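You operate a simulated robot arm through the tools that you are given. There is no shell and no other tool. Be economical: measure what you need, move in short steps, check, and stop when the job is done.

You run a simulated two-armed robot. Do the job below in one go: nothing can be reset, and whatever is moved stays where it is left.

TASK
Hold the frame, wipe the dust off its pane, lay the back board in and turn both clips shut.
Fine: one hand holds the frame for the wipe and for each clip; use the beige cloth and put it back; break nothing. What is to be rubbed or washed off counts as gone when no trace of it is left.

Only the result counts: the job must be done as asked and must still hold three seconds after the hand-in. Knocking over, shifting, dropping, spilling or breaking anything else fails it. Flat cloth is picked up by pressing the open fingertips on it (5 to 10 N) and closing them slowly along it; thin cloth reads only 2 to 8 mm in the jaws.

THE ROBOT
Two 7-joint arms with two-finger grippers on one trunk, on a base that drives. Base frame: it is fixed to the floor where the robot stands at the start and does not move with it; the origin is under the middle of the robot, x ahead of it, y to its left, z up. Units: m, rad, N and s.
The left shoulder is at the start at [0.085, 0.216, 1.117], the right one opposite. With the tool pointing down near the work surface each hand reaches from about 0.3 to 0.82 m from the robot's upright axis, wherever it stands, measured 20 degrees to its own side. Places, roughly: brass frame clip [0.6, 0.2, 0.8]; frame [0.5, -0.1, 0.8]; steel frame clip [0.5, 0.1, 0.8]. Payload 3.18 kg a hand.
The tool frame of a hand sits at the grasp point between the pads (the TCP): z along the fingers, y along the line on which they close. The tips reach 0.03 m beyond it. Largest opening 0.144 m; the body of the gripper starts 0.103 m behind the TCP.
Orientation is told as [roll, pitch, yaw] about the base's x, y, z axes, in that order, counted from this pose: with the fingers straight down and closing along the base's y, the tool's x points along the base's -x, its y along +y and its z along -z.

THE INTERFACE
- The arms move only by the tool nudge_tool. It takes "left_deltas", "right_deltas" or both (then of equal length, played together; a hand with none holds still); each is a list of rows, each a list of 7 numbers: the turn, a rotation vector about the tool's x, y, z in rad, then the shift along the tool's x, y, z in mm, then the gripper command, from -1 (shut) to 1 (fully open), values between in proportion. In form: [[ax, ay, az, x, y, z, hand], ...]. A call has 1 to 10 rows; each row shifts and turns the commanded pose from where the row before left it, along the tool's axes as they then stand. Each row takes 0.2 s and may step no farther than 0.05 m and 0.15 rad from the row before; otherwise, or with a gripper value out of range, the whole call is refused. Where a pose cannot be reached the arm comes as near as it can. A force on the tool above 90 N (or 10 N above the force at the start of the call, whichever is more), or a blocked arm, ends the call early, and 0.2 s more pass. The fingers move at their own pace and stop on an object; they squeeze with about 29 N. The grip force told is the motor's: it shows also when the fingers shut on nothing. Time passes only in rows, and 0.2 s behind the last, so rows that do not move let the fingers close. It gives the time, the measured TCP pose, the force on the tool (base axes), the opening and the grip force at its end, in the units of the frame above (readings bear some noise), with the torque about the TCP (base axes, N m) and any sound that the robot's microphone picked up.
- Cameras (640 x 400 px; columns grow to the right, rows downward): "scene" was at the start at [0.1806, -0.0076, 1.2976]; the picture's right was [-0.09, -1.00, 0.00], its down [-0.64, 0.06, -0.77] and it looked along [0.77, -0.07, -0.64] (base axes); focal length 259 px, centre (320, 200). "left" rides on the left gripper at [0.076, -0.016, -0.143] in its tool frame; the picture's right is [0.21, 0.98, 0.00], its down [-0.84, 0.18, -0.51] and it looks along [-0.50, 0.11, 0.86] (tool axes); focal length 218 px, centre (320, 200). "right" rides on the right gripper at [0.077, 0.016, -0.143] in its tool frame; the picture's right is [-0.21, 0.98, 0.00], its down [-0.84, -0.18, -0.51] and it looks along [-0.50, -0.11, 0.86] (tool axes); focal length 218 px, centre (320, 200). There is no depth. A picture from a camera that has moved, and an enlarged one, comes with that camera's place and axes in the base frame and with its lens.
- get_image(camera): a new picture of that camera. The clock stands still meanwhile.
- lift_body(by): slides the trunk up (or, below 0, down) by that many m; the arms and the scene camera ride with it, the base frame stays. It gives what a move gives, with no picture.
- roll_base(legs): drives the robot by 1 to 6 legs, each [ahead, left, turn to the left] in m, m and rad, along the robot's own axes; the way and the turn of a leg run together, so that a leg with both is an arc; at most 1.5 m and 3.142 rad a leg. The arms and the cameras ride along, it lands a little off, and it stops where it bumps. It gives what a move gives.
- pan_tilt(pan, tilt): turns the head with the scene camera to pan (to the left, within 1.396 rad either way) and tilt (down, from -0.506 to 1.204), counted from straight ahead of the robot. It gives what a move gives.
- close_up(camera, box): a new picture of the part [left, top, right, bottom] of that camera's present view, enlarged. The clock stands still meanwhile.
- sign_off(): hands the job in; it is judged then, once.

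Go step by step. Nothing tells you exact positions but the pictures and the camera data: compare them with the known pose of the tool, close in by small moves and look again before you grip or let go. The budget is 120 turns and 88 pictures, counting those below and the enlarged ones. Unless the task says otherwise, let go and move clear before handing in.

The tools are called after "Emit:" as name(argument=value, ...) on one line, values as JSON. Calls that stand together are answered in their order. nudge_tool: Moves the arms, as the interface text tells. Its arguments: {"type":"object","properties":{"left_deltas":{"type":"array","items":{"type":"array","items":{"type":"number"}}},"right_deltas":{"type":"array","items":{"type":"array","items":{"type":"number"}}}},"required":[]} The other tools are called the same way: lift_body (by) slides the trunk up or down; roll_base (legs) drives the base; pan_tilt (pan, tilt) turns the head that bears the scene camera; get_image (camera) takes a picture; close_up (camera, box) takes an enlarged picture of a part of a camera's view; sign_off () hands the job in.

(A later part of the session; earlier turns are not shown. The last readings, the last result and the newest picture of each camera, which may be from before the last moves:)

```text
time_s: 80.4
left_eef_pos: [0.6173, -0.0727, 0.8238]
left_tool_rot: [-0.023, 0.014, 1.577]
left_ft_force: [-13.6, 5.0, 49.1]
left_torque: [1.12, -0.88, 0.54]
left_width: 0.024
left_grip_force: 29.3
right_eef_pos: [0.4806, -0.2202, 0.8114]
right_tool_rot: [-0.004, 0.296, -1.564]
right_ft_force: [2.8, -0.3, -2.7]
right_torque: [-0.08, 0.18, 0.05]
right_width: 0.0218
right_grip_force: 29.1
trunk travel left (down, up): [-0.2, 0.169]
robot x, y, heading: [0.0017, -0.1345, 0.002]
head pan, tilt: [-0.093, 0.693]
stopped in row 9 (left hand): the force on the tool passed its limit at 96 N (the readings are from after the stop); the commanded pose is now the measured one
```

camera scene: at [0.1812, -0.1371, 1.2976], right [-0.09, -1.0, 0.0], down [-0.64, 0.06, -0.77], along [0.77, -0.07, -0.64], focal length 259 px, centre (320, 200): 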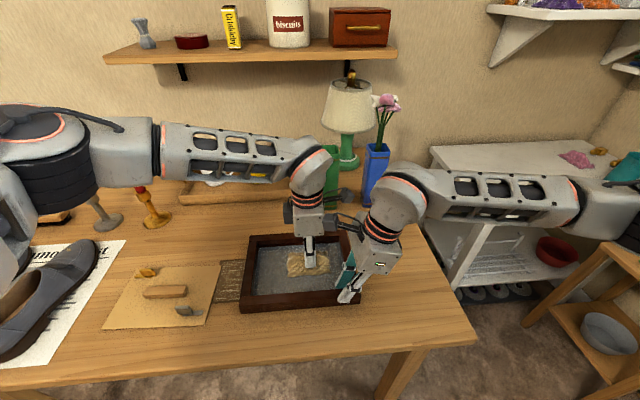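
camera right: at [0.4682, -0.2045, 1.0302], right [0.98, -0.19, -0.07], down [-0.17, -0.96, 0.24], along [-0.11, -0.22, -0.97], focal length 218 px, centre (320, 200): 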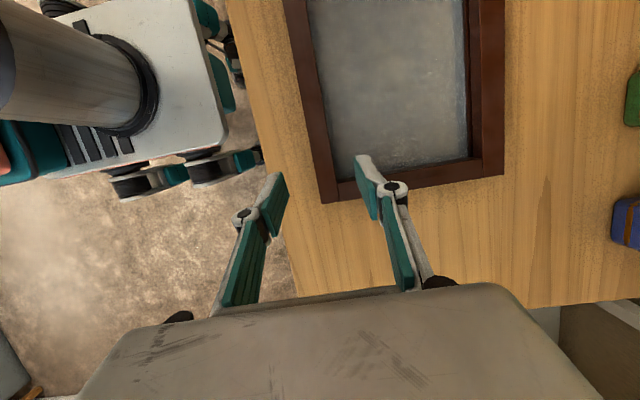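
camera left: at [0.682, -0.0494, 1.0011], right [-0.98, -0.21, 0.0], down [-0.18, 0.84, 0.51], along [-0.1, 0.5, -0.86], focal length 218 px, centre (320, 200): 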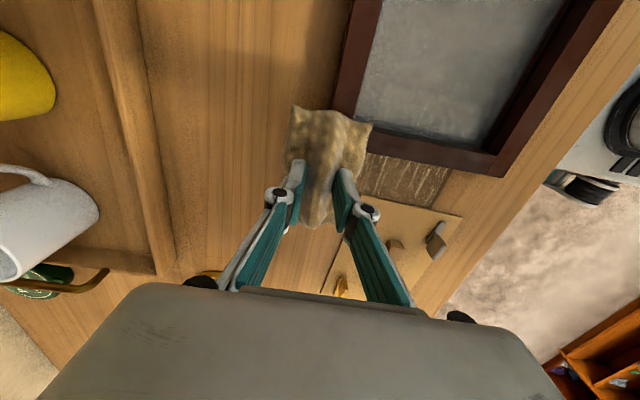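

The cloth landed on the rim. Lift immediately and check.

Emit:
nudge_tool(left_deltas=[[0, 0, 0, 0, 0, -10, -1], [0, 0, 0, 0, 0, -10, -1]])

Emit:
close_up(camera="scene", box=[230, 200, 390, 320])

```text
time_s: 81.0
left_eef_pos: [0.6167, -0.0702, 0.8335]
left_tool_rot: [-0.009, 0.005, 1.577]
left_ft_force: [0.1, -0.3, -0.3]
left_torque: [0.0, -0.01, -0.02]
left_width: 0.0242
left_grip_force: 29.1
right_eef_pos: [0.4812, -0.2206, 0.8116]
right_tool_rot: [-0.009, 0.298, -1.563]
right_ft_force: [-9.2, -5.8, 27.9]
right_torque: [0.2, 0.34, 0.02]
right_width: 0.0216
right_grip_force: 28.9
trunk travel left (down, up): [-0.2, 0.169]
robot x, y, heading: [-0.0002, -0.1307, 0.005]
head pan, tilt: [-0.093, 0.693]
```

```text
3.33 times, centred on (310, 260) of scene
camera zoom: at [0.1788, -0.137, 1.2977], right [-0.09, -1.0, 0.0], down [-0.63, 0.06, -0.77], along [0.77, -0.07, -0.64], focal length 863 px, centre (353, 0)
```

zoom: 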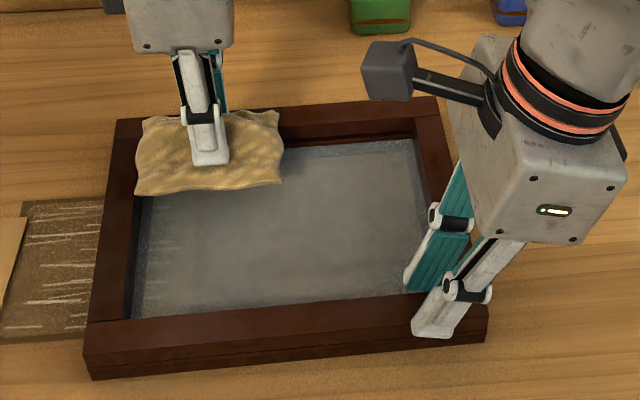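

Emit:
nudge_tool(left_deltas=[[0.009, 0, 0, 10, 18, 0, -1], [0, 0, 0, 10, 18, 0, -1], [0, 0, 0, 0, 0, 15, -1], [0, 0, 0, 0, 0, 10, -1], [0, 0, 0, 0, 0, 6, -1], [0, 0, 0, 0, 0, 2, -1], [0, 0, 0, 0, 0, 0, -1]], right_deltas=[[0, 0, 0, 0.5, 0, -1.5, -1], [0, 0, 0, 0, 0, -0.5, -1], [0, 0, 0, 0, 0, 0, -1], [0, 0, 0, 0, 0, 0, -1], [0, 0, 0, 0, 0, 0, -1], [0, 0, 0, 0, 0, 0, -1], [0, 0, 0, 0, 0, 0, -1]])

```text
time_s: 82.6
left_eef_pos: [0.5838, -0.0912, 0.8022]
left_tool_rot: [-0.024, 0.008, 1.576]
left_ft_force: [-0.5, 0.1, 0.1]
left_torque: [-0.03, -0.01, 0.01]
left_width: 0.0238
left_grip_force: 28.7
right_eef_pos: [0.4829, -0.219, 0.8105]
right_tool_rot: [-0.012, 0.298, -1.564]
right_ft_force: [-2.5, 1.6, 3.6]
right_torque: [-0.15, 0.03, 0.04]
right_width: 0.0217
right_grip_force: 29.0
trunk travel left (down, up): [-0.2, 0.169]
robot x, y, heading: [0.0019, -0.1304, 0.005]
head pan, tilt: [-0.093, 0.693]
```

Emit:
nudge_tool(left_deltas=[[-0.023, 0.006, 0, 0, 0, 1, -1], [0, 0, 0, 0, 0, 1, -1], [0, 0, 0, 0, 0, 0, -1]])

```text
time_s: 83.4
left_eef_pos: [0.5849, -0.0918, 0.7995]
left_tool_rot: [0.0, 0.015, 1.574]
left_ft_force: [1.7, 0.7, 9.7]
left_torque: [0.41, 0.28, -0.06]
left_width: 0.0237
left_grip_force: 28.9
right_eef_pos: [0.4842, -0.2191, 0.8103]
right_tool_rot: [-0.011, 0.298, -1.564]
right_ft_force: [0.0, 2.1, -3.9]
right_torque: [-0.18, -0.07, 0.01]
right_width: 0.0218
right_grip_force: 28.9
trunk travel left (down, up): [-0.2, 0.169]
robot x, y, heading: [0.0036, -0.1263, 0.002]
head pan, tilt: [-0.093, 0.693]
```

Contact ~10 N. Now outward to the left wall and then rub along it.

Emit:
nudge_tool(left_deltas=[[0, 0, 0, -6, 0, 0, -1], [0, 0, 0, -6, 0, 0, -1], [0, 0, 0, 0, -12, 0, -1], [0, 0, 0, 0, -12, 0, -1], [0, 0, 0, 0, -8, 0, -1], [0, 0, 0, 0, 0, 0, -1]])

Emit:
close_up(camera="scene", box=[230, 220, 370, 320])

```text
time_s: 84.8
left_eef_pos: [0.6152, -0.0797, 0.8004]
left_tool_rot: [0.003, 0.017, 1.576]
left_ft_force: [-9.2, -0.7, 13.8]
left_torque: [0.03, 0.39, 0.11]
left_width: 0.0242
left_grip_force: 29.1
right_eef_pos: [0.4833, -0.2181, 0.8119]
right_tool_rot: [-0.008, 0.295, -1.564]
right_ft_force: [6.0, 3.4, -6.3]
right_torque: [0.05, -0.07, -0.22]
right_width: 0.0217
right_grip_force: 29.2
trunk travel left (down, up): [-0.2, 0.169]
robot x, y, heading: [0.0001, -0.1277, 0.001]
head pan, tilt: [-0.093, 0.693]
```

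```text
4.00 times, centred on (300, 270) of scene
camera zoom: at [0.1803, -0.1365, 1.2979], right [-0.09, -1.0, 0.0], down [-0.64, 0.06, -0.77], along [0.77, -0.07, -0.64], focal length 1036 px, centre (400, -80)
```

zoom: 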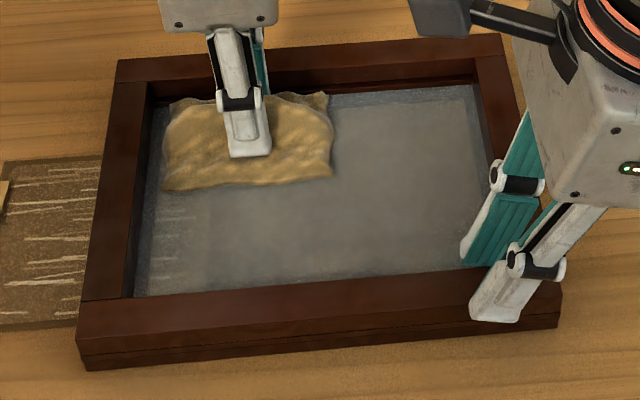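

Emit:
nudge_tool(left_deltas=[[0, 0, 0, -6, 0, 0, -1], [0, 0, 0, 0, 18, 0, -1], [0, 0, 0, 0, 18, 0, -1], [0, 0, 0, 0, 18, 0, -1], [0, 0, 0, 0, 18, 0, -1], [0, 0, 0, 0, 12, 0, -1], [0, 0, 0, 0, -21, 0, -1], [0, 0, 0, 0, -21, 0, -1], [0, 0, 0, 0, -21, 0, -1], [0, 0, 0, 0, -21, 0, -1]])

Emit:
nudge_tool(left_deltas=[[0, 0, 0, 0, 21, 0, -1], [0, 0, 0, 0, 21, 0, -1], [0, 0, 0, 0, 21, 0, -1], [0, 0, 0, 0, 21, 0, -1], [0, 0, 0, 12, -21, 0, -1], [0, 0, 0, 12, -21, 0, -1], [0, 0, 0, 0, -21, 0, -1], [0, 0, 0, 0, -21, 0, -1], [0, 0, 0, 0, 21, 0, -1], [0, 0, 0, 0, 21, 0, -1]])

Emit:
close_up(camera="scene", box=[230, 220, 370, 320])

```text
time_s: 87.0
left_eef_pos: [0.6142, -0.0732, 0.7998]
left_tool_rot: [0.003, 0.017, 1.574]
left_ft_force: [-10.2, -1.0, 14.7]
left_torque: [0.06, 0.48, -0.16]
left_width: 0.0239
left_grip_force: 29.2
right_eef_pos: [0.4829, -0.2191, 0.8125]
right_tool_rot: [-0.006, 0.297, -1.564]
right_ft_force: [7.4, 2.9, -7.1]
right_torque: [-0.25, -0.05, -0.24]
right_width: 0.0218
right_grip_force: 29.3
trunk travel left (down, up): [-0.2, 0.169]
robot x, y, heading: [-0.0018, -0.13, 0.008]
head pan, tilt: [-0.093, 0.693]
```

```text
time_s: 89.2
left_eef_pos: [0.5749, -0.0984, 0.7991]
left_tool_rot: [-0.005, 0.016, 1.575]
left_ft_force: [8.2, 0.6, 17.4]
left_torque: [0.12, -0.28, -0.05]
left_width: 0.0238
left_grip_force: 29.5
right_eef_pos: [0.4807, -0.2199, 0.8109]
right_tool_rot: [-0.012, 0.296, -1.564]
right_ft_force: [-5.8, 1.1, -6.4]
right_torque: [0.45, 0.05, 0.16]
right_width: 0.0217
right_grip_force: 29.0
trunk travel left (down, up): [-0.2, 0.169]
robot x, y, heading: [0.0027, -0.1294, 0.006]
head pan, tilt: [-0.093, 0.693]
```

```text
4.00 times, centred on (300, 270) of scene
camera zoom: at [0.1805, -0.1367, 1.2979], right [-0.09, -1.0, 0.0], down [-0.64, 0.06, -0.77], along [0.77, -0.07, -0.64], focal length 1036 px, centre (400, -80)
```

zoom: 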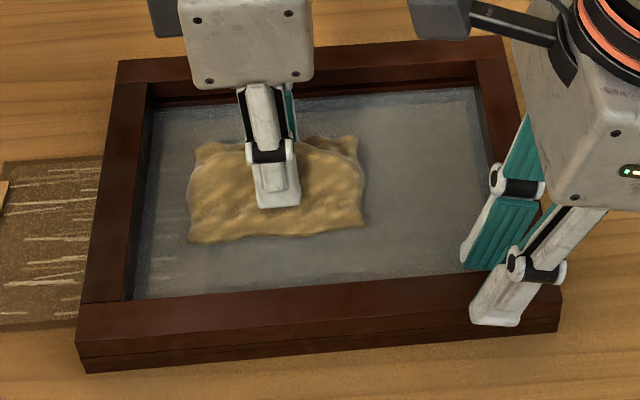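

Emit:
close_up(camera="scene", box=[260, 235, 360, 295])

```text
6.40 times, centred on (310, 265) of scene
camera zoom: at [0.1805, -0.1367, 1.2979], right [-0.09, -1.0, 0.0], down [-0.64, 0.06, -0.77], along [0.77, -0.07, -0.64], focal length 1657 px, centre (384, -216)
```

zoom: 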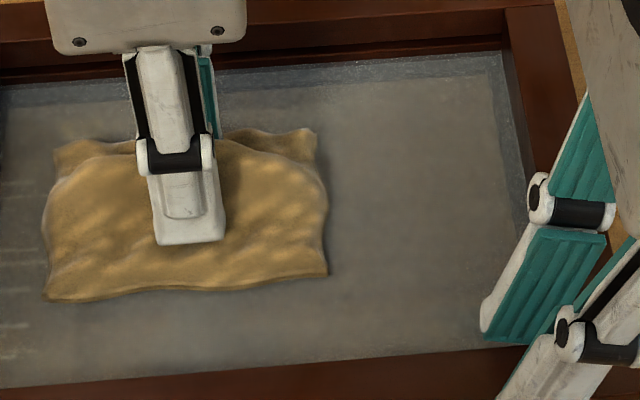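

The rubbed margin is now smooth while unrubbed parts still look speckled, so the wiping works. Next the near edge (left/middle), then the far edge to the right.

Emit:
nudge_tool(left_deltas=[[0, 0, 0, 0, 21, 0, -1], [0, 0, 0, 0, 20, 0, -1], [0, 0, 0, 0, 7, 0, -1], [0, 0, 0, -13, 0, 0, -1], [0, 0, 0, -13, 0, 0, -1], [0, 0, 0, 14, 0, 0, -1], [0, 0, 0, 12, 0, 0, -1], [0, 0, 0, -13, 0, 0, -1], [0, 0, 0, -13, 0, 0, -1], [0, 0, 0, 13, 0, 0, -1]])

Emit:
nudge_tool(left_deltas=[[0, 0, 0, 0, -22, 0, -1], [0, 0, 0, 0, -22, 0, -1], [0, 0, 0, 0, -22, 0, -1], [0, 0, 0, 0, -23, 0, -1], [0, 0, 0, 18, 0, 0, -1], [0, 0, 0, 18, 0, 0, -1], [0, 0, 0, 18, 0, 0, -1], [0, 0, 0, 10, 0, 0, -1], [0, 0, 0, -20, 0, 0, -1], [0, 0, 0, -20, 0, 0, -1]])

```text
time_s: 91.4
left_eef_pos: [0.5261, -0.084, 0.8008]
left_tool_rot: [0.001, 0.014, 1.576]
left_ft_force: [1.1, 0.7, -0.1]
left_torque: [0.05, -0.03, 0.03]
left_width: 0.024
left_grip_force: 29.1
right_eef_pos: [0.4831, -0.2183, 0.8117]
right_tool_rot: [-0.012, 0.297, -1.564]
right_ft_force: [-1.8, -3.5, 2.4]
right_torque: [0.61, 0.03, 0.06]
right_width: 0.0217
right_grip_force: 29.1
trunk travel left (down, up): [-0.2, 0.169]
robot x, y, heading: [0.0001, -0.133, 0.005]
head pan, tilt: [-0.093, 0.693]
```

```text
time_s: 93.6
left_eef_pos: [0.6159, -0.1068, 0.7994]
left_tool_rot: [0.0, 0.017, 1.575]
left_ft_force: [-2.8, -0.7, 0.9]
left_torque: [-0.04, 0.04, -0.13]
left_width: 0.0238
left_grip_force: 28.8
right_eef_pos: [0.4826, -0.2188, 0.8113]
right_tool_rot: [-0.008, 0.297, -1.563]
right_ft_force: [2.0, 3.9, 4.3]
right_torque: [-0.27, 0.01, 0.01]
right_width: 0.0214
right_grip_force: 28.7
trunk travel left (down, up): [-0.2, 0.169]
robot x, y, heading: [-0.0003, -0.1301, -0.002]
head pan, tilt: [-0.093, 0.693]
```

Contact faded because of a slight tilt; correct the tilt and re-press.

Emit:
nudge_tool(left_deltas=[[0, -0.017, 0, 0, 0, 0.8, -1], [0, 0, 0, 0, 0, 0.7, -1], [0, 0, 0, 0, 0, 0, -1]])

```text
time_s: 94.4
left_eef_pos: [0.6164, -0.1071, 0.8005]
left_tool_rot: [-0.003, 0.0, 1.576]
left_ft_force: [-5.1, 0.3, 17.0]
left_torque: [-0.83, 0.25, -0.26]
left_width: 0.0238
left_grip_force: 29.6
right_eef_pos: [0.483, -0.22, 0.8126]
right_tool_rot: [-0.01, 0.297, -1.563]
right_ft_force: [7.7, 5.0, -7.8]
right_torque: [0.29, -0.13, -0.05]
right_width: 0.0217
right_grip_force: 29.3
trunk travel left (down, up): [-0.2, 0.169]
robot x, y, heading: [0.0045, -0.1327, 0.001]
head pan, tilt: [-0.093, 0.693]
```

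Now rub the far side to the right and back, then inner sweeps.

Emit:
nudge_tool(left_deltas=[[0, 0, 0, 16, 0, 0, -1], [0, 0, 0, 16, 0, 0, -1], [0, 0, 0, 13, 0, 0, -1], [0, 0, 0, -15, 0, 0, -1], [0, 0, 0, -15, 0, 0, -1], [0, 0, 0, 15, 0, 0, -1], [0, 0, 0, 17, 0, 0, -1], [0, 0, 0, 0, 16, 0, -1], [0, 0, 0, 0, 16, 0, -1], [0, 0, 0, 0, 14, 0, -1]])

Emit:
nudge_tool(left_deltas=[[0, 0, 0, 0, -16, 0, -1], [0, 0, 0, 0, -16, 0, -1], [0, 0, 0, 0, -16, 0, -1], [0, 0, 0, -15, 0, 0, -1], [0, 0, 0, 0, 16, 0, -1], [0, 0, 0, 0, 16, 0, -1], [0, 0, 0, 0, 20, 0, -1], [0, 0, 0, 0, -18, 0, -1], [0, 0, 0, 0, -18, 0, -1], [0, 0, 0, 0, -18, 0, -1]])

Emit:
close_up(camera="scene", box=[260, 235, 360, 295])

```text
time_s: 96.6
left_eef_pos: [0.5691, -0.1549, 0.7992]
left_tool_rot: [-0.002, 0.001, 1.574]
left_ft_force: [10.6, -1.8, 23.1]
left_torque: [0.04, -0.38, -0.07]
left_width: 0.024
left_grip_force: 29.1
right_eef_pos: [0.4826, -0.2195, 0.813]
right_tool_rot: [-0.009, 0.296, -1.564]
right_ft_force: [-6.2, -1.7, -4.1]
right_torque: [0.08, 0.09, -0.15]
right_width: 0.0216
right_grip_force: 28.7
trunk travel left (down, up): [-0.2, 0.169]
robot x, y, heading: [0.0033, -0.131, 0.001]
head pan, tilt: [-0.093, 0.693]
```

```text
time_s: 98.8
left_eef_pos: [0.6167, -0.1407, 0.7989]
left_tool_rot: [0.003, 0.0, 1.575]
left_ft_force: [-22.8, 0.3, 40.8]
left_torque: [0.21, 0.99, -0.23]
left_width: 0.0241
left_grip_force: 28.6
right_eef_pos: [0.4833, -0.2183, 0.8125]
right_tool_rot: [-0.004, 0.297, -1.566]
right_ft_force: [20.0, -0.5, -17.0]
right_torque: [-0.07, -0.41, -0.25]
right_width: 0.0216
right_grip_force: 28.9
trunk travel left (down, up): [-0.2, 0.169]
robot x, y, heading: [-0.0022, -0.1309, 0.002]
head pan, tilt: [-0.093, 0.693]
```

```text
6.40 times, centred on (310, 265) of scene
camera zoom: at [0.1787, -0.1366, 1.2982], right [-0.09, -1.0, 0.0], down [-0.63, 0.06, -0.77], along [0.77, -0.07, -0.64], focal length 1657 px, centre (384, -216)
```

zoom: 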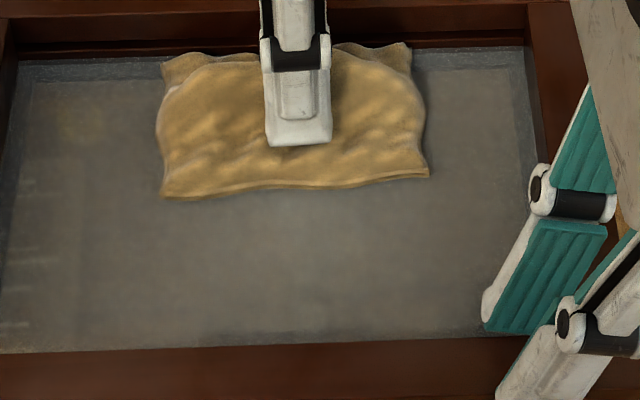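

Force grew too high, so I lift now. To reach the right part comfortably I'll raise both hands and shift the base a further 9 cm right, then hold again.

Emit:
nudge_tool(left_deltas=[[0, 0, 0, 0, 3, -3, -1], [0, 0, 0, 0, 5, -15, -1], [0, 0, 0, 0, 0, -20, -1], [0, 0, 0, -20, 0, -20, -1], [0, 0, 0, -20, 0, -20, -1], [0, 0, 0, -20, 0, 0, -1]], right_deltas=[[0, 0, 0, 0, 0, 0, -0.8], [0, 0, 0, 0, 0, 0, -0.4], [0, 0, 0, 5.9, 0, -19, -0.17], [0, 0, 0, 5.9, 0, -19, -0.17], [0, 0, 0, 5.9, 0, -19, -0.17], [0, 0, 0, 0, 0, 0, -0.17]])

Emit:
roll_base(legs=[[0, -0.09, 0]])

Emit:
get_image(camera="scene")

Emit:
close_up(camera="scene", box=[200, 220, 340, 320])

```text
time_s: 100.2
left_eef_pos: [0.6124, -0.0795, 0.8746]
left_tool_rot: [0.001, -0.003, 1.576]
left_ft_force: [-0.3, -0.1, -0.5]
left_torque: [0.01, 0.02, 0.01]
left_width: 0.0242
left_grip_force: 29.2
right_eef_pos: [0.4834, -0.2173, 0.8714]
right_tool_rot: [-0.012, 0.297, -1.564]
right_ft_force: [0.6, -0.3, 0.8]
right_torque: [-0.05, 0.0, -0.01]
right_width: 0.0598
right_grip_force: 0.1
trunk travel left (down, up): [-0.2, 0.169]
robot x, y, heading: [0.0037, -0.1324, 0.009]
head pan, tilt: [-0.093, 0.693]
```

```text
time_s: 101.7
left_eef_pos: [0.6106, -0.1702, 0.8757]
left_tool_rot: [0.001, -0.002, 1.575]
left_ft_force: [0.0, -0.9, -0.3]
left_torque: [-0.01, -0.04, -0.01]
left_width: 0.024
left_grip_force: 29.0
right_eef_pos: [0.4847, -0.3085, 0.8719]
right_tool_rot: [-0.01, 0.296, -1.566]
right_ft_force: [-0.8, -0.3, -0.2]
right_torque: [0.01, -0.02, 0.02]
right_width: 0.0598
right_grip_force: 0.0
trunk travel left (down, up): [-0.2, 0.169]
robot x, y, heading: [0.0024, -0.2229, 0.004]
head pan, tilt: [-0.093, 0.693]
```

```text
29 pictures are left
camera scene: at [0.1816, -0.227, 1.2976], right [-0.09, -1.0, 0.0], down [-0.64, 0.06, -0.77], along [0.77, -0.07, -0.64], focal length 259 px, centre (320, 200)
```

scene: 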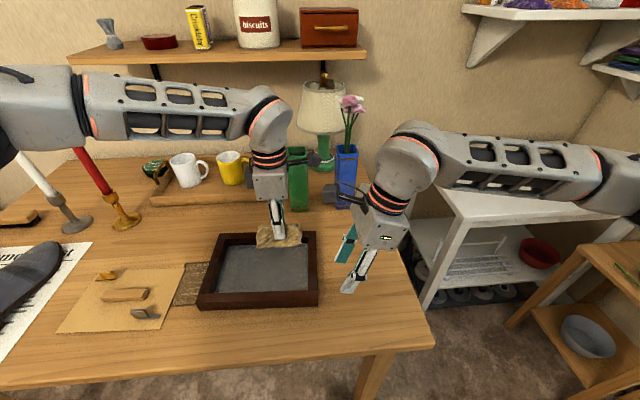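

```text
4.00 times, centred on (270, 270) of scene
camera zoom: at [0.1816, -0.227, 1.2976], right [-0.09, -1.0, 0.0], down [-0.64, 0.06, -0.77], along [0.77, -0.07, -0.64], focal length 1036 px, centre (520, -80)
```

zoom: 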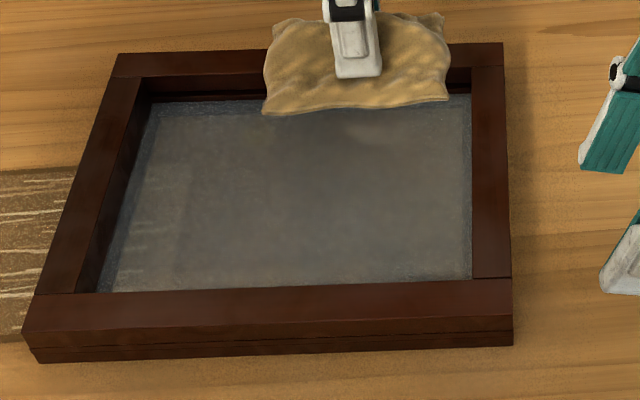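

The frame now sits at centre ≈(.573, −.127), yaw ≈ −.055; a leftover cloud shows near the far right. I'll bring the right hand back to the near bar.

Emit:
nudge_tool(right_deltas=[[-0.0177, 0, 0.0573, 17.1, -1, 5.3, -0.17], [0, 0, 0, 17.1, 0, 5.3, -0.17], [0, 0, 0, 17.1, 0, 5.3, -0.17], [0, 0, 0, 17.1, 0, 5.3, -0.17], [0, 0, 0, 17.1, 0, 5.3, -0.17], [0, 0, 0, 0, 0, 0, -0.17]])

Emit:
close_up(camera="right", box=[240, 120, 400, 220])

```text
time_s: 103.1
left_eef_pos: [0.6114, -0.1706, 0.8768]
left_tool_rot: [0.001, -0.002, 1.575]
left_ft_force: [-0.2, -0.3, -0.3]
left_torque: [0.01, -0.01, 0.03]
left_width: 0.0242
left_grip_force: 28.7
right_eef_pos: [0.4854, -0.2178, 0.8722]
right_tool_rot: [-0.009, 0.295, -1.624]
right_ft_force: [-0.5, 0.3, -0.5]
right_torque: [0.05, 0.03, 0.01]
right_width: 0.0597
right_grip_force: 0.0
trunk travel left (down, up): [-0.2, 0.169]
robot x, y, heading: [0.0006, -0.2213, 0.002]
head pan, tilt: [-0.093, 0.693]
```

```text
4.00 times, centred on (320, 170) of right
camera zoom: at [0.5047, -0.1879, 1.0309], right [0.97, -0.25, -0.07], down [-0.23, -0.94, 0.24], along [-0.13, -0.22, -0.97], focal length 873 px, centre (320, 320)
```

zoom: 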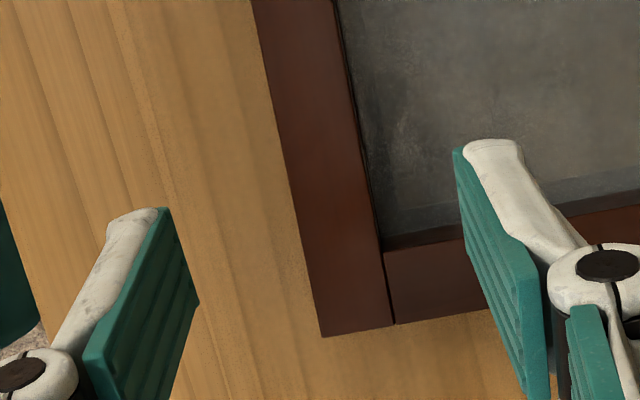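

Same alignment as the first good hold. Go down and grip.

Emit:
nudge_tool(right_deltas=[[0, 0, 0, -4.3, 0, 14.8, -0.17], [0, 0, 0, -4.3, 0, 14.8, -0.17], [0, 0, 0, -4.3, 0, 14.8, -0.17], [0, 0, 0, -4.3, 0, 14.8, -0.3], [0, 0, 0, 0, 0, 0, -0.45], [0, 0, 0, 0, 0, 0, -0.55], [0, 0, 0, 0, 0, 0, -0.64], [0, 0, 0, 0, 0, 0, -0.7], [0, 0, 0, 0, 0, 0, -1], [0, 0, 0, 0, 0, 0, -1]])

Emit:
nudge_tool(left_deltas=[[0, 0, 0.055, -20, 15, 0, -1], [0, 0, 0, -10, 10, 0, -1], [0, 0, 0, 0, 0, 20, -1], [0, 0, 0, 0, 0, 20, -1], [0, 0, 0, 0, 0, 20, -1], [0, 0, 0, 0, 0, 10, -1], [0, 0, 0, 0, 0, 4, -1], [0, 0, 0, 0, 0, 0, -1]])

Emit:
close_up(camera="scene", box=[190, 210, 350, 320])

```text
time_s: 105.3
left_eef_pos: [0.6117, -0.1703, 0.8766]
left_tool_rot: [0.002, -0.001, 1.577]
left_ft_force: [-0.6, 0.6, -0.9]
left_torque: [0.01, -0.01, 0.02]
left_width: 0.0238
left_grip_force: 28.9
right_eef_pos: [0.4843, -0.2175, 0.8108]
right_tool_rot: [-0.01, 0.296, -1.623]
right_ft_force: [-0.2, -0.6, 1.1]
right_torque: [0.02, -0.01, 0.05]
right_width: 0.0216
right_grip_force: 28.9
trunk travel left (down, up): [-0.2, 0.169]
robot x, y, heading: [-0.0007, -0.2197, 0.007]
head pan, tilt: [-0.093, 0.693]
```

```text
time_s: 107.1
left_eef_pos: [0.588, -0.1391, 0.802]
left_tool_rot: [0.0, -0.002, 1.52]
left_ft_force: [0.5, -0.5, 0.3]
left_torque: [-0.01, -0.01, 0.0]
left_width: 0.0242
left_grip_force: 29.5
right_eef_pos: [0.4851, -0.2186, 0.8102]
right_tool_rot: [-0.011, 0.296, -1.624]
right_ft_force: [0.3, 0.0, 0.5]
right_torque: [0.02, 0.0, 0.02]
right_width: 0.0216
right_grip_force: 29.2
trunk travel left (down, up): [-0.2, 0.169]
robot x, y, heading: [0.0017, -0.2192, 0.0]
head pan, tilt: [-0.093, 0.693]
```

```text
3.64 times, centred on (270, 265) of scene
camera zoom: at [0.1816, -0.2265, 1.2976], right [-0.09, -1.0, 0.0], down [-0.64, 0.06, -0.77], along [0.77, -0.07, -0.64], focal length 942 px, centre (502, -36)
```

zoom: 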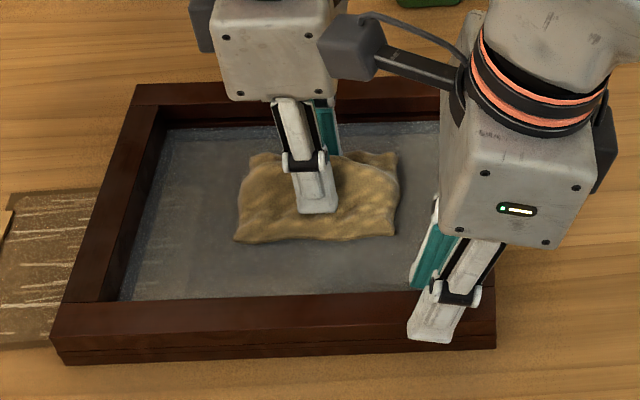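

Lower the last bit to contact, aligned with the frame.

Emit:
nudge_tool(left_deltas=[[0, 0, 0, 0, 0, 1.5, -1], [0, 0, 0, 0, 0, 1, -1], [0, 0, 0, 0, 0, 0, -1]])

```text
time_s: 107.9
left_eef_pos: [0.5879, -0.1406, 0.7985]
left_tool_rot: [0.0, -0.002, 1.522]
left_ft_force: [0.5, -0.1, 3.4]
left_torque: [-0.08, -0.06, -0.01]
left_width: 0.024
left_grip_force: 28.2
right_eef_pos: [0.4856, -0.2187, 0.8113]
right_tool_rot: [-0.009, 0.298, -1.622]
right_ft_force: [0.5, 1.0, -0.3]
right_torque: [0.08, -0.02, 0.06]
right_width: 0.0215
right_grip_force: 28.6
trunk travel left (down, up): [-0.2, 0.169]
robot x, y, heading: [0.0007, -0.2152, 0.006]
head pan, tilt: [-0.093, 0.693]
```

Emit:
nudge_tool(left_deltas=[[0, 0, 0, 12, 0, 1, -1], [0, 0, 0, 12, 0, 0, -1], [0, 0, 0, 11, 0, 0, -1], [0, 0, 0, 0, -15, 0, -1], [0, 0, 0, 0, -13, 0, -1], [0, 0, 0, 0, 22, 0, -1], [0, 0, 0, 0, 20, 0, -1], [0, 0, 0, 0, -21, 0, -1], [0, 0, 0, 0, -21, 0, -1], [0, 0, 0, -12, 0, 0, -1]])

Emit:
nudge_tool(left_deltas=[[0, 0, 0, 14, 0, 0, -1], [0, 0, 0, 0, 21, 0, -1], [0, 0, 0, 0, 21, 0, -1], [0, 0, 0, -15, 0, 0, -1], [0, 0, 0, 0, -21, 0, -1], [0, 0, 0, 0, -21, 0, -1], [0, 0, 0, 0, 21, 0, -1], [0, 0, 0, 0, 21, 0, -1], [0, 0, 0, -15, 0, 0, -1], [0, 0, 0, 0, -21, 0, -1]])

```text
time_s: 110.1
left_eef_pos: [0.6157, -0.1654, 0.7987]
left_tool_rot: [0.0, -0.001, 1.521]
left_ft_force: [-2.4, -6.3, 12.8]
left_torque: [-0.16, 0.12, 0.19]
left_width: 0.024
left_grip_force: 28.7
right_eef_pos: [0.4846, -0.2183, 0.8109]
right_tool_rot: [-0.009, 0.298, -1.622]
right_ft_force: [4.3, 4.8, -4.3]
right_torque: [-0.15, -0.13, 0.03]
right_width: 0.0217
right_grip_force: 29.3
trunk travel left (down, up): [-0.2, 0.169]
robot x, y, heading: [0.0031, -0.2206, 0.004]
head pan, tilt: [-0.093, 0.693]
```

```text
time_s: 112.3
left_eef_pos: [0.595, -0.1494, 0.7988]
left_tool_rot: [0.002, -0.004, 1.523]
left_ft_force: [-2.8, 1.1, 6.9]
left_torque: [-0.13, 0.06, -0.04]
left_width: 0.024
left_grip_force: 28.7
right_eef_pos: [0.485, -0.2194, 0.8097]
right_tool_rot: [-0.01, 0.297, -1.623]
right_ft_force: [3.4, -1.1, 0.2]
right_torque: [0.34, 0.08, 0.13]
right_width: 0.0217
right_grip_force: 29.2
trunk travel left (down, up): [-0.2, 0.169]
robot x, y, heading: [0.0006, -0.2198, 0.001]
head pan, tilt: [-0.093, 0.693]
```

Emit:
nudge_tool(left_deltas=[[0, 0, 0, 0, -22, 0.4, -1], [0, 0, 0, 15, 0, 0, -1], [0, 0, 0, 16, 0, 0, -1], [0, 0, 0, -16, 0, 0, -1], [0, 0, 0, -16, 0, 0, -1], [0, 0, 0, -12, 0, 0, -1], [0, 0, 0, 22, 0, 0, -1], [0, 0, 0, 22, 0, 0, -1], [0, 0, 0, 0, 21, 0, -1], [0, 0, 0, 0, 21, 0, -1]])

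Emit:
nudge_tool(left_deltas=[[0, 0, 0, 0, -21, 0, -1], [0, 0, 0, 0, -21, 0, -1], [0, 0, 0, 0, 21, 0, -1], [0, 0, 0, -14, 21, 0, -1], [0, 0, 0, 0, -21, 0, -1], [0, 0, 0, 0, -21, 0, -1], [0, 0, 0, -14, 0, 0, -1], [0, 0, 0, 0, 22, 0, -1], [0, 0, 0, 0, 22, 0, -1], [0, 0, 0, -12, 18, 0, -1]])

Emit:
close_up(camera="scene", box=[200, 225, 320, 305])

```text
time_s: 114.5
left_eef_pos: [0.5726, -0.1789, 0.799]
left_tool_rot: [-0.005, -0.001, 1.52]
left_ft_force: [9.6, -0.6, 22.2]
left_torque: [0.12, -0.32, -0.14]
left_width: 0.0238
left_grip_force: 29.1
right_eef_pos: [0.4839, -0.2188, 0.8102]
right_tool_rot: [-0.01, 0.297, -1.623]
right_ft_force: [-3.1, 1.0, -2.1]
right_torque: [-0.05, -0.02, -0.05]
right_width: 0.0218
right_grip_force: 29.3
trunk travel left (down, up): [-0.2, 0.169]
robot x, y, heading: [0.0014, -0.2153, 0.001]
head pan, tilt: [-0.093, 0.693]
```

```text
time_s: 116.7
left_eef_pos: [0.5538, -0.136, 0.7989]
left_tool_rot: [0.001, -0.003, 1.521]
left_ft_force: [4.5, -3.0, 14.1]
left_torque: [-0.19, -0.18, 0.0]
left_width: 0.0239
left_grip_force: 28.9
right_eef_pos: [0.4831, -0.2178, 0.8107]
right_tool_rot: [-0.011, 0.298, -1.625]
right_ft_force: [-4.5, 4.0, 3.5]
right_torque: [-0.56, -0.01, -0.02]
right_width: 0.0218
right_grip_force: 29.1
trunk travel left (down, up): [-0.2, 0.169]
robot x, y, heading: [0.0005, -0.2217, 0.001]
head pan, tilt: [-0.093, 0.693]
```

```text
5.00 times, centred on (260, 265) of scene
camera zoom: at [0.1804, -0.2266, 1.2978], right [-0.09, -1.0, 0.0], down [-0.64, 0.06, -0.77], along [0.77, -0.07, -0.64], focal length 1295 px, centre (620, -125)
```

zoom: 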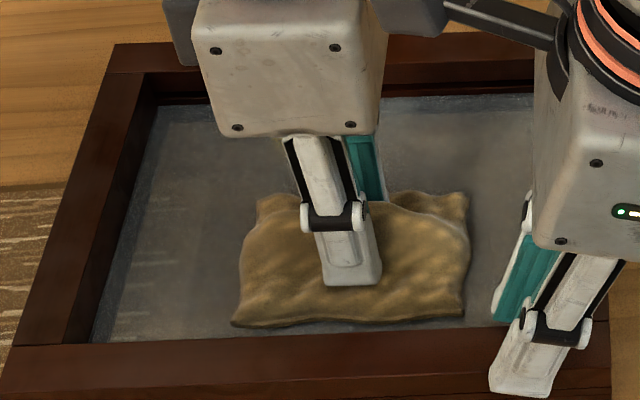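

Now the near edge from middle to left and further left sweeps with steady force.

Emit:
nudge_tool(left_deltas=[[0, 0, 0, 0, 22, 0, -1], [0, 0, 0, -19, 0, 0, -1], [0, 0, 0, -19, 0, 0, -1], [0, 0, 0, -19, 0, 0, -1], [0, 0, 0, 19, 0, 0, -1], [0, 0, 0, 19, 0, 0, -1], [0, 0, 0, 18, 0, 0, -1], [0, 0, 0, -19, 0, 0, -1], [0, 0, 0, -19, 0, 0, -1], [0, 0, 0, -19, 0, 0, -1]])

Emit:
nudge_tool(left_deltas=[[0, 0, 0, 0, -21, 0, -1], [0, 0, 0, 0, -21, 0, -1], [0, 0, 0, 0, -21, 0, -1], [0, 0, 0, 0, -21, 0, -1], [0, 0, 0, 0, 21, 0, -1], [0, 0, 0, 0, 21, 0, -1], [0, 0, 0, 0, 21, 0, -1], [0, 0, 0, 0, 21, 0, -1], [0, 0, 0, 10, -21, 0, -1], [0, 0, 0, 10, -21, 0, -1]])

Emit:
nudge_tool(left_deltas=[[0, 0, 0, 0, -21, 0, -1], [0, 0, 0, 0, -21, 0, -1], [0, 0, 0, 0, 21, 0, -1], [0, 0, 0, 0, 21, 0, -1], [0, 0, 0, 0, 21, 0, -1], [0, 0, 0, 0, 21, 0, -1], [0, 0, 0, 10, -21, 0, -1], [0, 0, 0, 10, -21, 0, -1], [0, 0, 0, 0, -21, 0, -1], [0, 0, 0, 0, -21, 0, -1]])

```text
time_s: 118.9
left_eef_pos: [0.5342, -0.0775, 0.7987]
left_tool_rot: [0.004, -0.002, 1.519]
left_ft_force: [2.4, -4.4, 7.1]
left_torque: [-0.33, -0.02, 0.39]
left_width: 0.0244
left_grip_force: 28.7
right_eef_pos: [0.4857, -0.2182, 0.8105]
right_tool_rot: [-0.009, 0.297, -1.624]
right_ft_force: [-7.3, 5.6, 6.4]
right_torque: [-0.48, 0.05, 0.16]
right_width: 0.0215
right_grip_force: 29.8
trunk travel left (down, up): [-0.2, 0.169]
robot x, y, heading: [0.002, -0.2198, 0.003]
head pan, tilt: [-0.093, 0.693]
```

```text
time_s: 121.1
left_eef_pos: [0.5748, -0.0984, 0.7985]
left_tool_rot: [0.001, -0.003, 1.521]
left_ft_force: [-5.8, 2.3, 14.3]
left_torque: [0.17, 0.25, 0.05]
left_width: 0.024
left_grip_force: 28.4
right_eef_pos: [0.4847, -0.2187, 0.8118]
right_tool_rot: [-0.01, 0.296, -1.623]
right_ft_force: [0.1, -3.3, -0.6]
right_torque: [0.47, 0.12, 0.22]
right_width: 0.0218
right_grip_force: 28.8
trunk travel left (down, up): [-0.2, 0.169]
robot x, y, heading: [-0.0004, -0.2203, 0.006]
head pan, tilt: [-0.093, 0.693]
```

```text
time_s: 123.3
left_eef_pos: [0.6161, -0.1226, 0.7996]
left_tool_rot: [0.001, -0.001, 1.521]
left_ft_force: [-6.3, 0.0, 13.5]
left_torque: [-0.05, 0.16, 0.06]
left_width: 0.024
left_grip_force: 28.6
right_eef_pos: [0.4834, -0.2188, 0.8108]
right_tool_rot: [-0.008, 0.296, -1.622]
right_ft_force: [3.3, 1.0, -1.1]
right_torque: [0.11, 0.06, 0.18]
right_width: 0.0215
right_grip_force: 28.6
trunk travel left (down, up): [-0.2, 0.169]
robot x, y, heading: [0.0055, -0.222, 0.005]
head pan, tilt: [-0.093, 0.693]
```

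Next I re-hold at the far bar so the near-right corner gets free: left lifts away, right lets go, rises and moves to the far bar.

Emit:
nudge_tool(left_deltas=[[0, 0, 0, 0, 5, -3, -1], [0, 0, 0, 0, 0, -20, -1], [0, 0, 0, -10, 0, -20, -1], [0, 0, 0, -20, 20, -20, -1], [0, 0, 0, -20, 20, -5, -1], [0, 0, 0, -20, 20, 0, -1], [0, 0, 0, 0, 0, 0, -1]])

Emit:
nudge_tool(right_deltas=[[0, 0, 0, 0, 0, 0, -0.6], [0, 0, 0, 0, 0, 0, -0.17], [0, 0, 0, 5.9, 0, -19, -0.17], [0, 0, 0, 5.9, 0, -19, -0.17], [0, 0, 0, 5.9, 0, -19, -0.17], [0, 0, 0, 0, 35, 0, -0.17], [0, 0, 0, 0, 35, 0, -0.17], [0, 0, 0, 0, 35, 0, -0.17], [0, 0, 0, 0, 35, 0, -0.17], [0, 0, 0, 0, 34, 0, -0.17]])

Emit:
get_image(camera="right")

Emit:
close_up(camera="scene", box=[190, 200, 350, 310])

```text
time_s: 124.9
left_eef_pos: [0.5555, -0.0464, 0.8641]
left_tool_rot: [0.0, 0.0, 1.522]
left_ft_force: [-0.7, -0.3, 0.8]
left_torque: [0.01, 0.05, 0.02]
left_width: 0.0239
left_grip_force: 29.2
right_eef_pos: [0.4847, -0.2179, 0.8093]
right_tool_rot: [-0.01, 0.296, -1.625]
right_ft_force: [-1.9, 0.7, 6.6]
right_torque: [-0.37, 0.08, 0.0]
right_width: 0.0214
right_grip_force: 28.5
trunk travel left (down, up): [-0.2, 0.169]
robot x, y, heading: [-0.0008, -0.2202, 0.005]
head pan, tilt: [-0.093, 0.693]
```

```text
time_s: 127.1
left_eef_pos: [0.5587, -0.047, 0.8634]
left_tool_rot: [0.001, -0.004, 1.52]
left_ft_force: [-0.1, 0.7, -0.5]
left_torque: [-0.02, 0.0, -0.03]
left_width: 0.0238
left_grip_force: 28.8
right_eef_pos: [0.6602, -0.2277, 0.8673]
right_tool_rot: [-0.01, 0.297, -1.624]
right_ft_force: [0.0, 0.4, -0.2]
right_torque: [0.0, 0.03, 0.0]
right_width: 0.0598
right_grip_force: 0.1
trunk travel left (down, up): [-0.2, 0.169]
robot x, y, heading: [0.0044, -0.2167, 0.004]
head pan, tilt: [-0.093, 0.693]
```

```text
24 pictures are left
camera right: at [0.68, -0.1961, 1.0254], right [0.97, -0.25, -0.07], down [-0.22, -0.94, 0.24], along [-0.13, -0.22, -0.97], focal length 218 px, centre (320, 200)
```

right: 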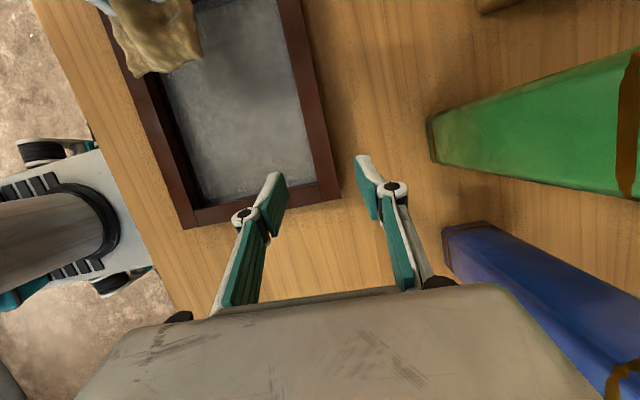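

```text
3.64 times, centred on (270, 255) of scene
camera zoom: at [0.182, -0.2262, 1.2975], right [-0.09, -1.0, 0.0], down [-0.64, 0.06, -0.77], along [0.77, -0.07, -0.64], focal length 942 px, centre (502, 0)
```

zoom: 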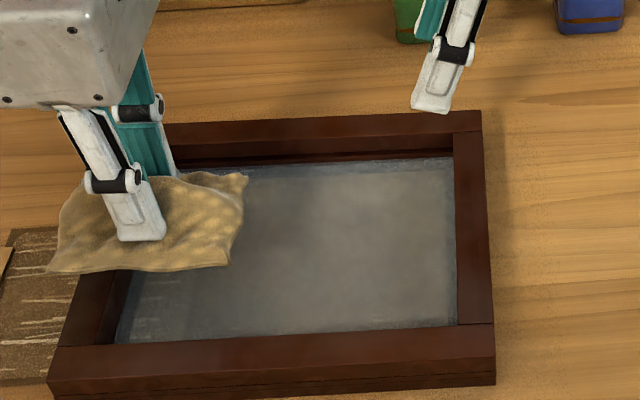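

The far bar is centred at about x .663 there. Descend and grip it.

Emit:
nudge_tool(right_deltas=[[0, 0, 0, 9.5, 3, 3, -0.17], [0, 0, 0, -4.2, 0, 13.6, -0.17], [0, 0, 0, -4.2, 0, 13.6, -0.17], [0, 0, 0, -4.2, 0, 13.6, -0.17], [0, 0, 0, -4.2, 0, 13.6, -0.3], [0, 0, 0, 0, 0, 0, -0.5]])

Emit:
close_up(camera="right", box=[200, 100, 420, 230])

```text
time_s: 128.5
left_eef_pos: [0.5587, -0.047, 0.8644]
left_tool_rot: [0.003, -0.002, 1.52]
left_ft_force: [0.5, -0.5, -0.5]
left_torque: [0.0, -0.04, 0.0]
left_width: 0.0235
left_grip_force: 28.7
right_eef_pos: [0.6626, -0.2177, 0.8102]
right_tool_rot: [-0.011, 0.297, -1.625]
right_ft_force: [-0.7, 0.3, -0.8]
right_torque: [0.02, 0.0, 0.03]
right_width: 0.0361
right_grip_force: 0.1
trunk travel left (down, up): [-0.2, 0.169]
robot x, y, heading: [0.0029, -0.2159, -0.003]
head pan, tilt: [-0.093, 0.693]
```

```text
2.91 times, centred on (310, 165) of right
camera zoom: at [0.6827, -0.1869, 0.9695], right [0.97, -0.25, -0.07], down [-0.22, -0.94, 0.24], along [-0.13, -0.22, -0.97], focal length 635 px, centre (349, 302)
```

zoom: 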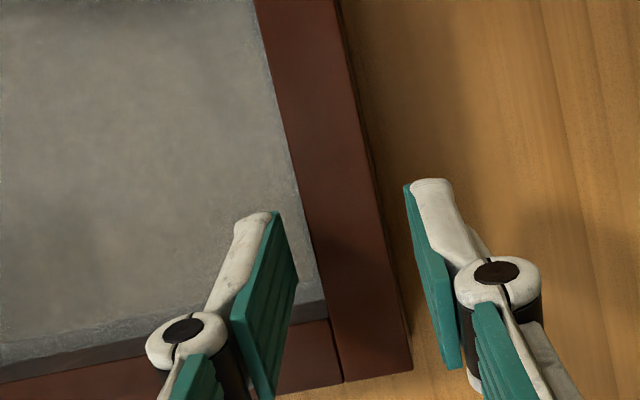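

Emit:
nudge_tool(right_deltas=[[0, 0, 0, 0, 0, 0, -0.58], [0, 0, 0, 0, 0, 0, -0.64], [0, 0, 0, 0, 0, 0, -0.7], [0, 0, 0, 0, 0, 0, -1], [0, 0, 0, 0, 0, 0, -1]])

Emit:
nudge_tool(left_deltas=[[0, 0, 0, 20, 0, 0, -1], [0, 0, 0, 20, 0, 0, -1], [0, 0, 0, 20, 0, 0, -1], [0, 0, 0, 15, 4, 0, -1], [0, 0, 0, 0, 0, 20, -1], [0, 0, 0, 0, 0, 20, -1], [0, 0, 0, 0, 0, 15, -1], [0, 0, 0, 0, 0, 8, -1], [0, 0, 0, 0, 0, 2, -1], [0, 0, 0, 0, 0, 0, -1]])

Emit:
close_up(camera="scene", box=[190, 200, 350, 310])

```text
time_s: 129.7
left_eef_pos: [0.5578, -0.0467, 0.8646]
left_tool_rot: [0.003, -0.001, 1.52]
left_ft_force: [0.0, 0.4, -0.4]
left_torque: [0.01, 0.02, 0.02]
left_width: 0.0235
left_grip_force: 29.2
right_eef_pos: [0.6638, -0.2169, 0.8105]
right_tool_rot: [-0.01, 0.297, -1.623]
right_ft_force: [-1.1, 1.0, -0.5]
right_torque: [0.02, -0.07, 0.14]
right_width: 0.0215
right_grip_force: 29.3
trunk travel left (down, up): [-0.2, 0.169]
robot x, y, heading: [-0.0009, -0.2211, 0.001]
head pan, tilt: [-0.093, 0.693]
```

```text
time_s: 131.9
left_eef_pos: [0.5474, -0.122, 0.8022]
left_tool_rot: [0.001, -0.002, 1.52]
left_ft_force: [-0.4, -0.6, -1.0]
left_torque: [-0.01, -0.04, 0.01]
left_width: 0.0238
left_grip_force: 29.0
right_eef_pos: [0.6632, -0.2186, 0.8106]
right_tool_rot: [-0.01, 0.298, -1.623]
right_ft_force: [1.4, -0.2, -0.5]
right_torque: [0.01, -0.03, 0.11]
right_width: 0.0219
right_grip_force: 28.5
trunk travel left (down, up): [-0.2, 0.169]
robot x, y, heading: [0.0012, -0.2158, 0.001]
head pan, tilt: [-0.093, 0.693]
```

```text
3.64 times, centred on (270, 255) of scene
camera zoom: at [0.1815, -0.2265, 1.2976], right [-0.09, -1.0, 0.0], down [-0.64, 0.06, -0.77], along [0.77, -0.07, -0.64], focal length 942 px, centre (502, 0)
```

zoom: 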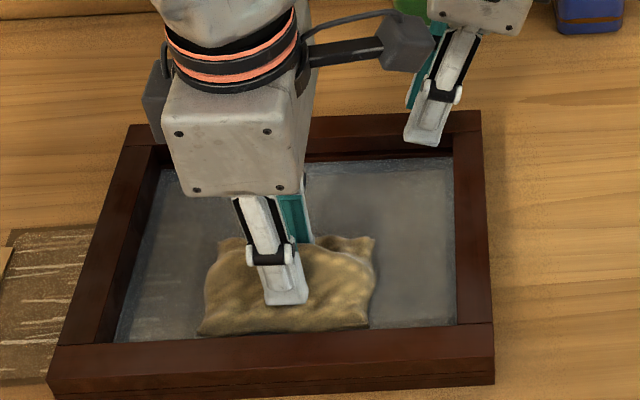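

Cloth is inside the near middle. Press on, then move right along the near edge to the right wall.

Emit:
nudge_tool(left_deltas=[[0, 0, 0, 0, 0, 1.5, -1], [0, 0, 0, 0, 0, 1.5, -1], [0, 0, 0, 0, 0, 0.5, -1], [0, 0, 0, 0, 0, 0, -1]])

```text
time_s: 132.9
left_eef_pos: [0.5495, -0.1234, 0.7993]
left_tool_rot: [-0.001, -0.003, 1.523]
left_ft_force: [-3.6, 1.9, 17.0]
left_torque: [0.1, 0.1, -0.01]
left_width: 0.0236
left_grip_force: 29.2
right_eef_pos: [0.6627, -0.2189, 0.8111]
right_tool_rot: [-0.009, 0.296, -1.622]
right_ft_force: [1.4, 0.8, -5.1]
right_torque: [0.14, -0.13, 0.02]
right_width: 0.0217
right_grip_force: 29.2
trunk travel left (down, up): [-0.2, 0.169]
robot x, y, heading: [0.0021, -0.219, 0.007]
head pan, tilt: [-0.093, 0.693]
```

Emit:
nudge_tool(left_deltas=[[0, 0, 0, 0, 13, -0.6, -1], [0, 0, 0, 15, 0, 0, -1], [0, 0, 0, 15, 0, 0, -1], [0, 0, 0, 13, 0, 0, -1], [0, 0, 0, 0, 8, 0, -1], [0, 0, 0, -20, 0, 0, -1], [0, 0, 0, -20, 0, 0, -1], [0, 0, 0, 20, 0, 0, -1], [0, 0, 0, 22, 0, 0, -1], [0, 0, 0, 0, -10, 0, -1]])

Emit:
nudge_tool(left_deltas=[[0, 0, 0, -22, 0, 0, -1], [0, 0, 0, -20, 0, 0, -1], [0, 0, 0, 20, 0, 0, -1], [0, 0, 0, 22, 0, 0, -1], [0, 0, 0, 0, 12, 0, -1], [0, 0, 0, -20, 0, 0, -1], [0, 0, 0, 20, 0, 0, -1], [0, 0, 0, 0, -12, 0, -1], [0, 0, 0, -20, 0, 0, -1], [0, 0, 0, -20, 0, 0, -1]])

Emit:
nudge_tool(left_deltas=[[0, 0, 0, 0, 0, -20, -1], [0, 0, 0, 0, 0, -20, -1], [0, 0, 0, -20, 0, -20, -1], [0, 0, 0, -30, 0, -20, -1], [0, 0, 0, -40, 0, -10, -1], [0, 0, 0, -40, 0, 0, -1], [0, 0, 0, -30, 0, 0, -1]])

Emit:
close_up(camera="scene", box=[200, 225, 320, 305])

```text
time_s: 135.1
left_eef_pos: [0.5306, -0.1674, 0.7989]
left_tool_rot: [0.007, -0.003, 1.518]
left_ft_force: [-4.5, 5.8, 20.4]
left_torque: [0.04, 0.06, 0.19]
left_width: 0.0253
left_grip_force: 28.9
right_eef_pos: [0.6655, -0.2196, 0.8126]
right_tool_rot: [-0.002, 0.295, -1.625]
right_ft_force: [-1.7, -5.9, -2.3]
right_torque: [-0.38, 0.18, 0.24]
right_width: 0.0227
right_grip_force: 28.4
trunk travel left (down, up): [-0.2, 0.169]
robot x, y, heading: [-0.0019, -0.2215, 0.002]
head pan, tilt: [-0.093, 0.693]
```

```text
time_s: 137.3
left_eef_pos: [0.5336, -0.1268, 0.7998]
left_tool_rot: [-0.002, -0.002, 1.52]
left_ft_force: [-1.1, -2.8, 8.5]
left_torque: [-0.2, 0.06, 0.12]
left_width: 0.0239
left_grip_force: 29.1
right_eef_pos: [0.6636, -0.2178, 0.8131]
right_tool_rot: [-0.005, 0.299, -1.622]
right_ft_force: [-2.0, 3.7, 20.6]
right_torque: [-0.3, 0.11, 0.0]
right_width: 0.0219
right_grip_force: 28.8
trunk travel left (down, up): [-0.2, 0.169]
robot x, y, heading: [0.0, -0.22, 0.005]
head pan, tilt: [-0.093, 0.693]
```

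```text
time_s: 138.9
left_eef_pos: [0.5432, 0.0319, 0.8895]
left_tool_rot: [0.001, 0.0, 1.519]
left_ft_force: [0.1, 0.7, -0.7]
left_torque: [0.02, -0.01, 0.02]
left_width: 0.0241
left_grip_force: 28.7
right_eef_pos: [0.6624, -0.2189, 0.8137]
right_tool_rot: [-0.005, 0.296, -1.623]
right_ft_force: [1.2, -1.0, 27.3]
right_torque: [-0.65, -0.13, 0.04]
right_width: 0.0216
right_grip_force: 29.6
trunk travel left (down, up): [-0.2, 0.169]
robot x, y, heading: [0.0012, -0.2226, 0.003]
head pan, tilt: [-0.093, 0.693]
```

```text
5.00 times, centred on (260, 265) of scene
camera zoom: at [0.1793, -0.2264, 1.2981], right [-0.09, -1.0, 0.0], down [-0.63, 0.06, -0.77], along [0.77, -0.07, -0.64], focal length 1295 px, centre (620, -125)
```

zoom: 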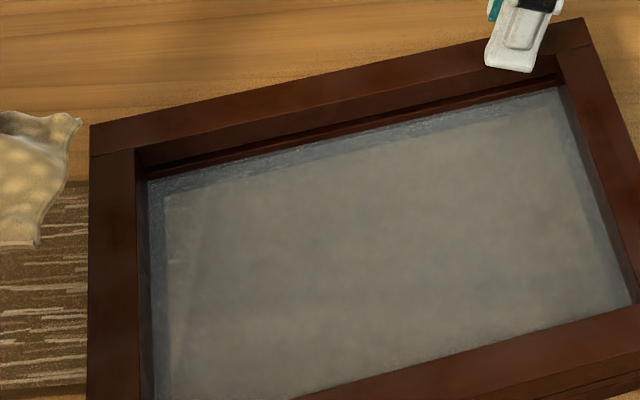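

The frame swung a bit around the hold, but the pane looks much more even. I'll check for leftovers up close.

Emit:
close_up(camera="scene", box=[265, 235, 325, 290])

Emit:
close_up(camera="right", box=[60, 0, 320, 190])

```text
7.27 times, centred on (295, 262) of scene
camera zoom: at [0.1793, -0.2264, 1.2981], right [-0.09, -1.0, 0.0], down [-0.63, 0.06, -0.77], along [0.77, -0.07, -0.64], focal length 1883 px, centre (502, -254)
```

zoom: 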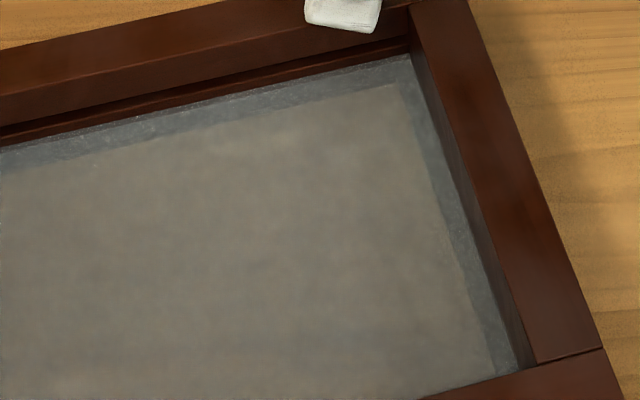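

```text
2.11 times, centred on (190, 95) of right
camera zoom: at [0.6817, -0.1871, 0.9725], right [0.97, -0.25, -0.07], down [-0.23, -0.94, 0.24], along [-0.12, -0.22, -0.97], focal length 460 px, centre (594, 421)
```

zoom: 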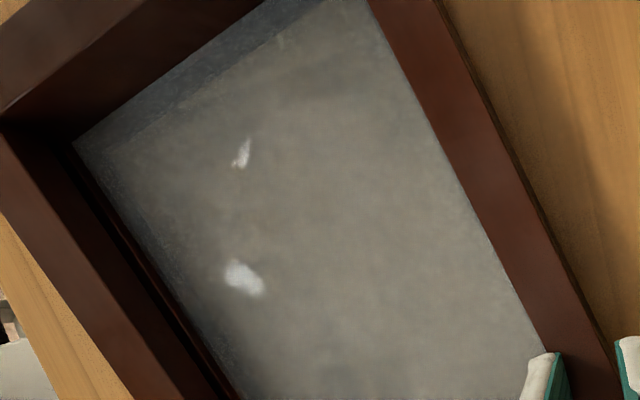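

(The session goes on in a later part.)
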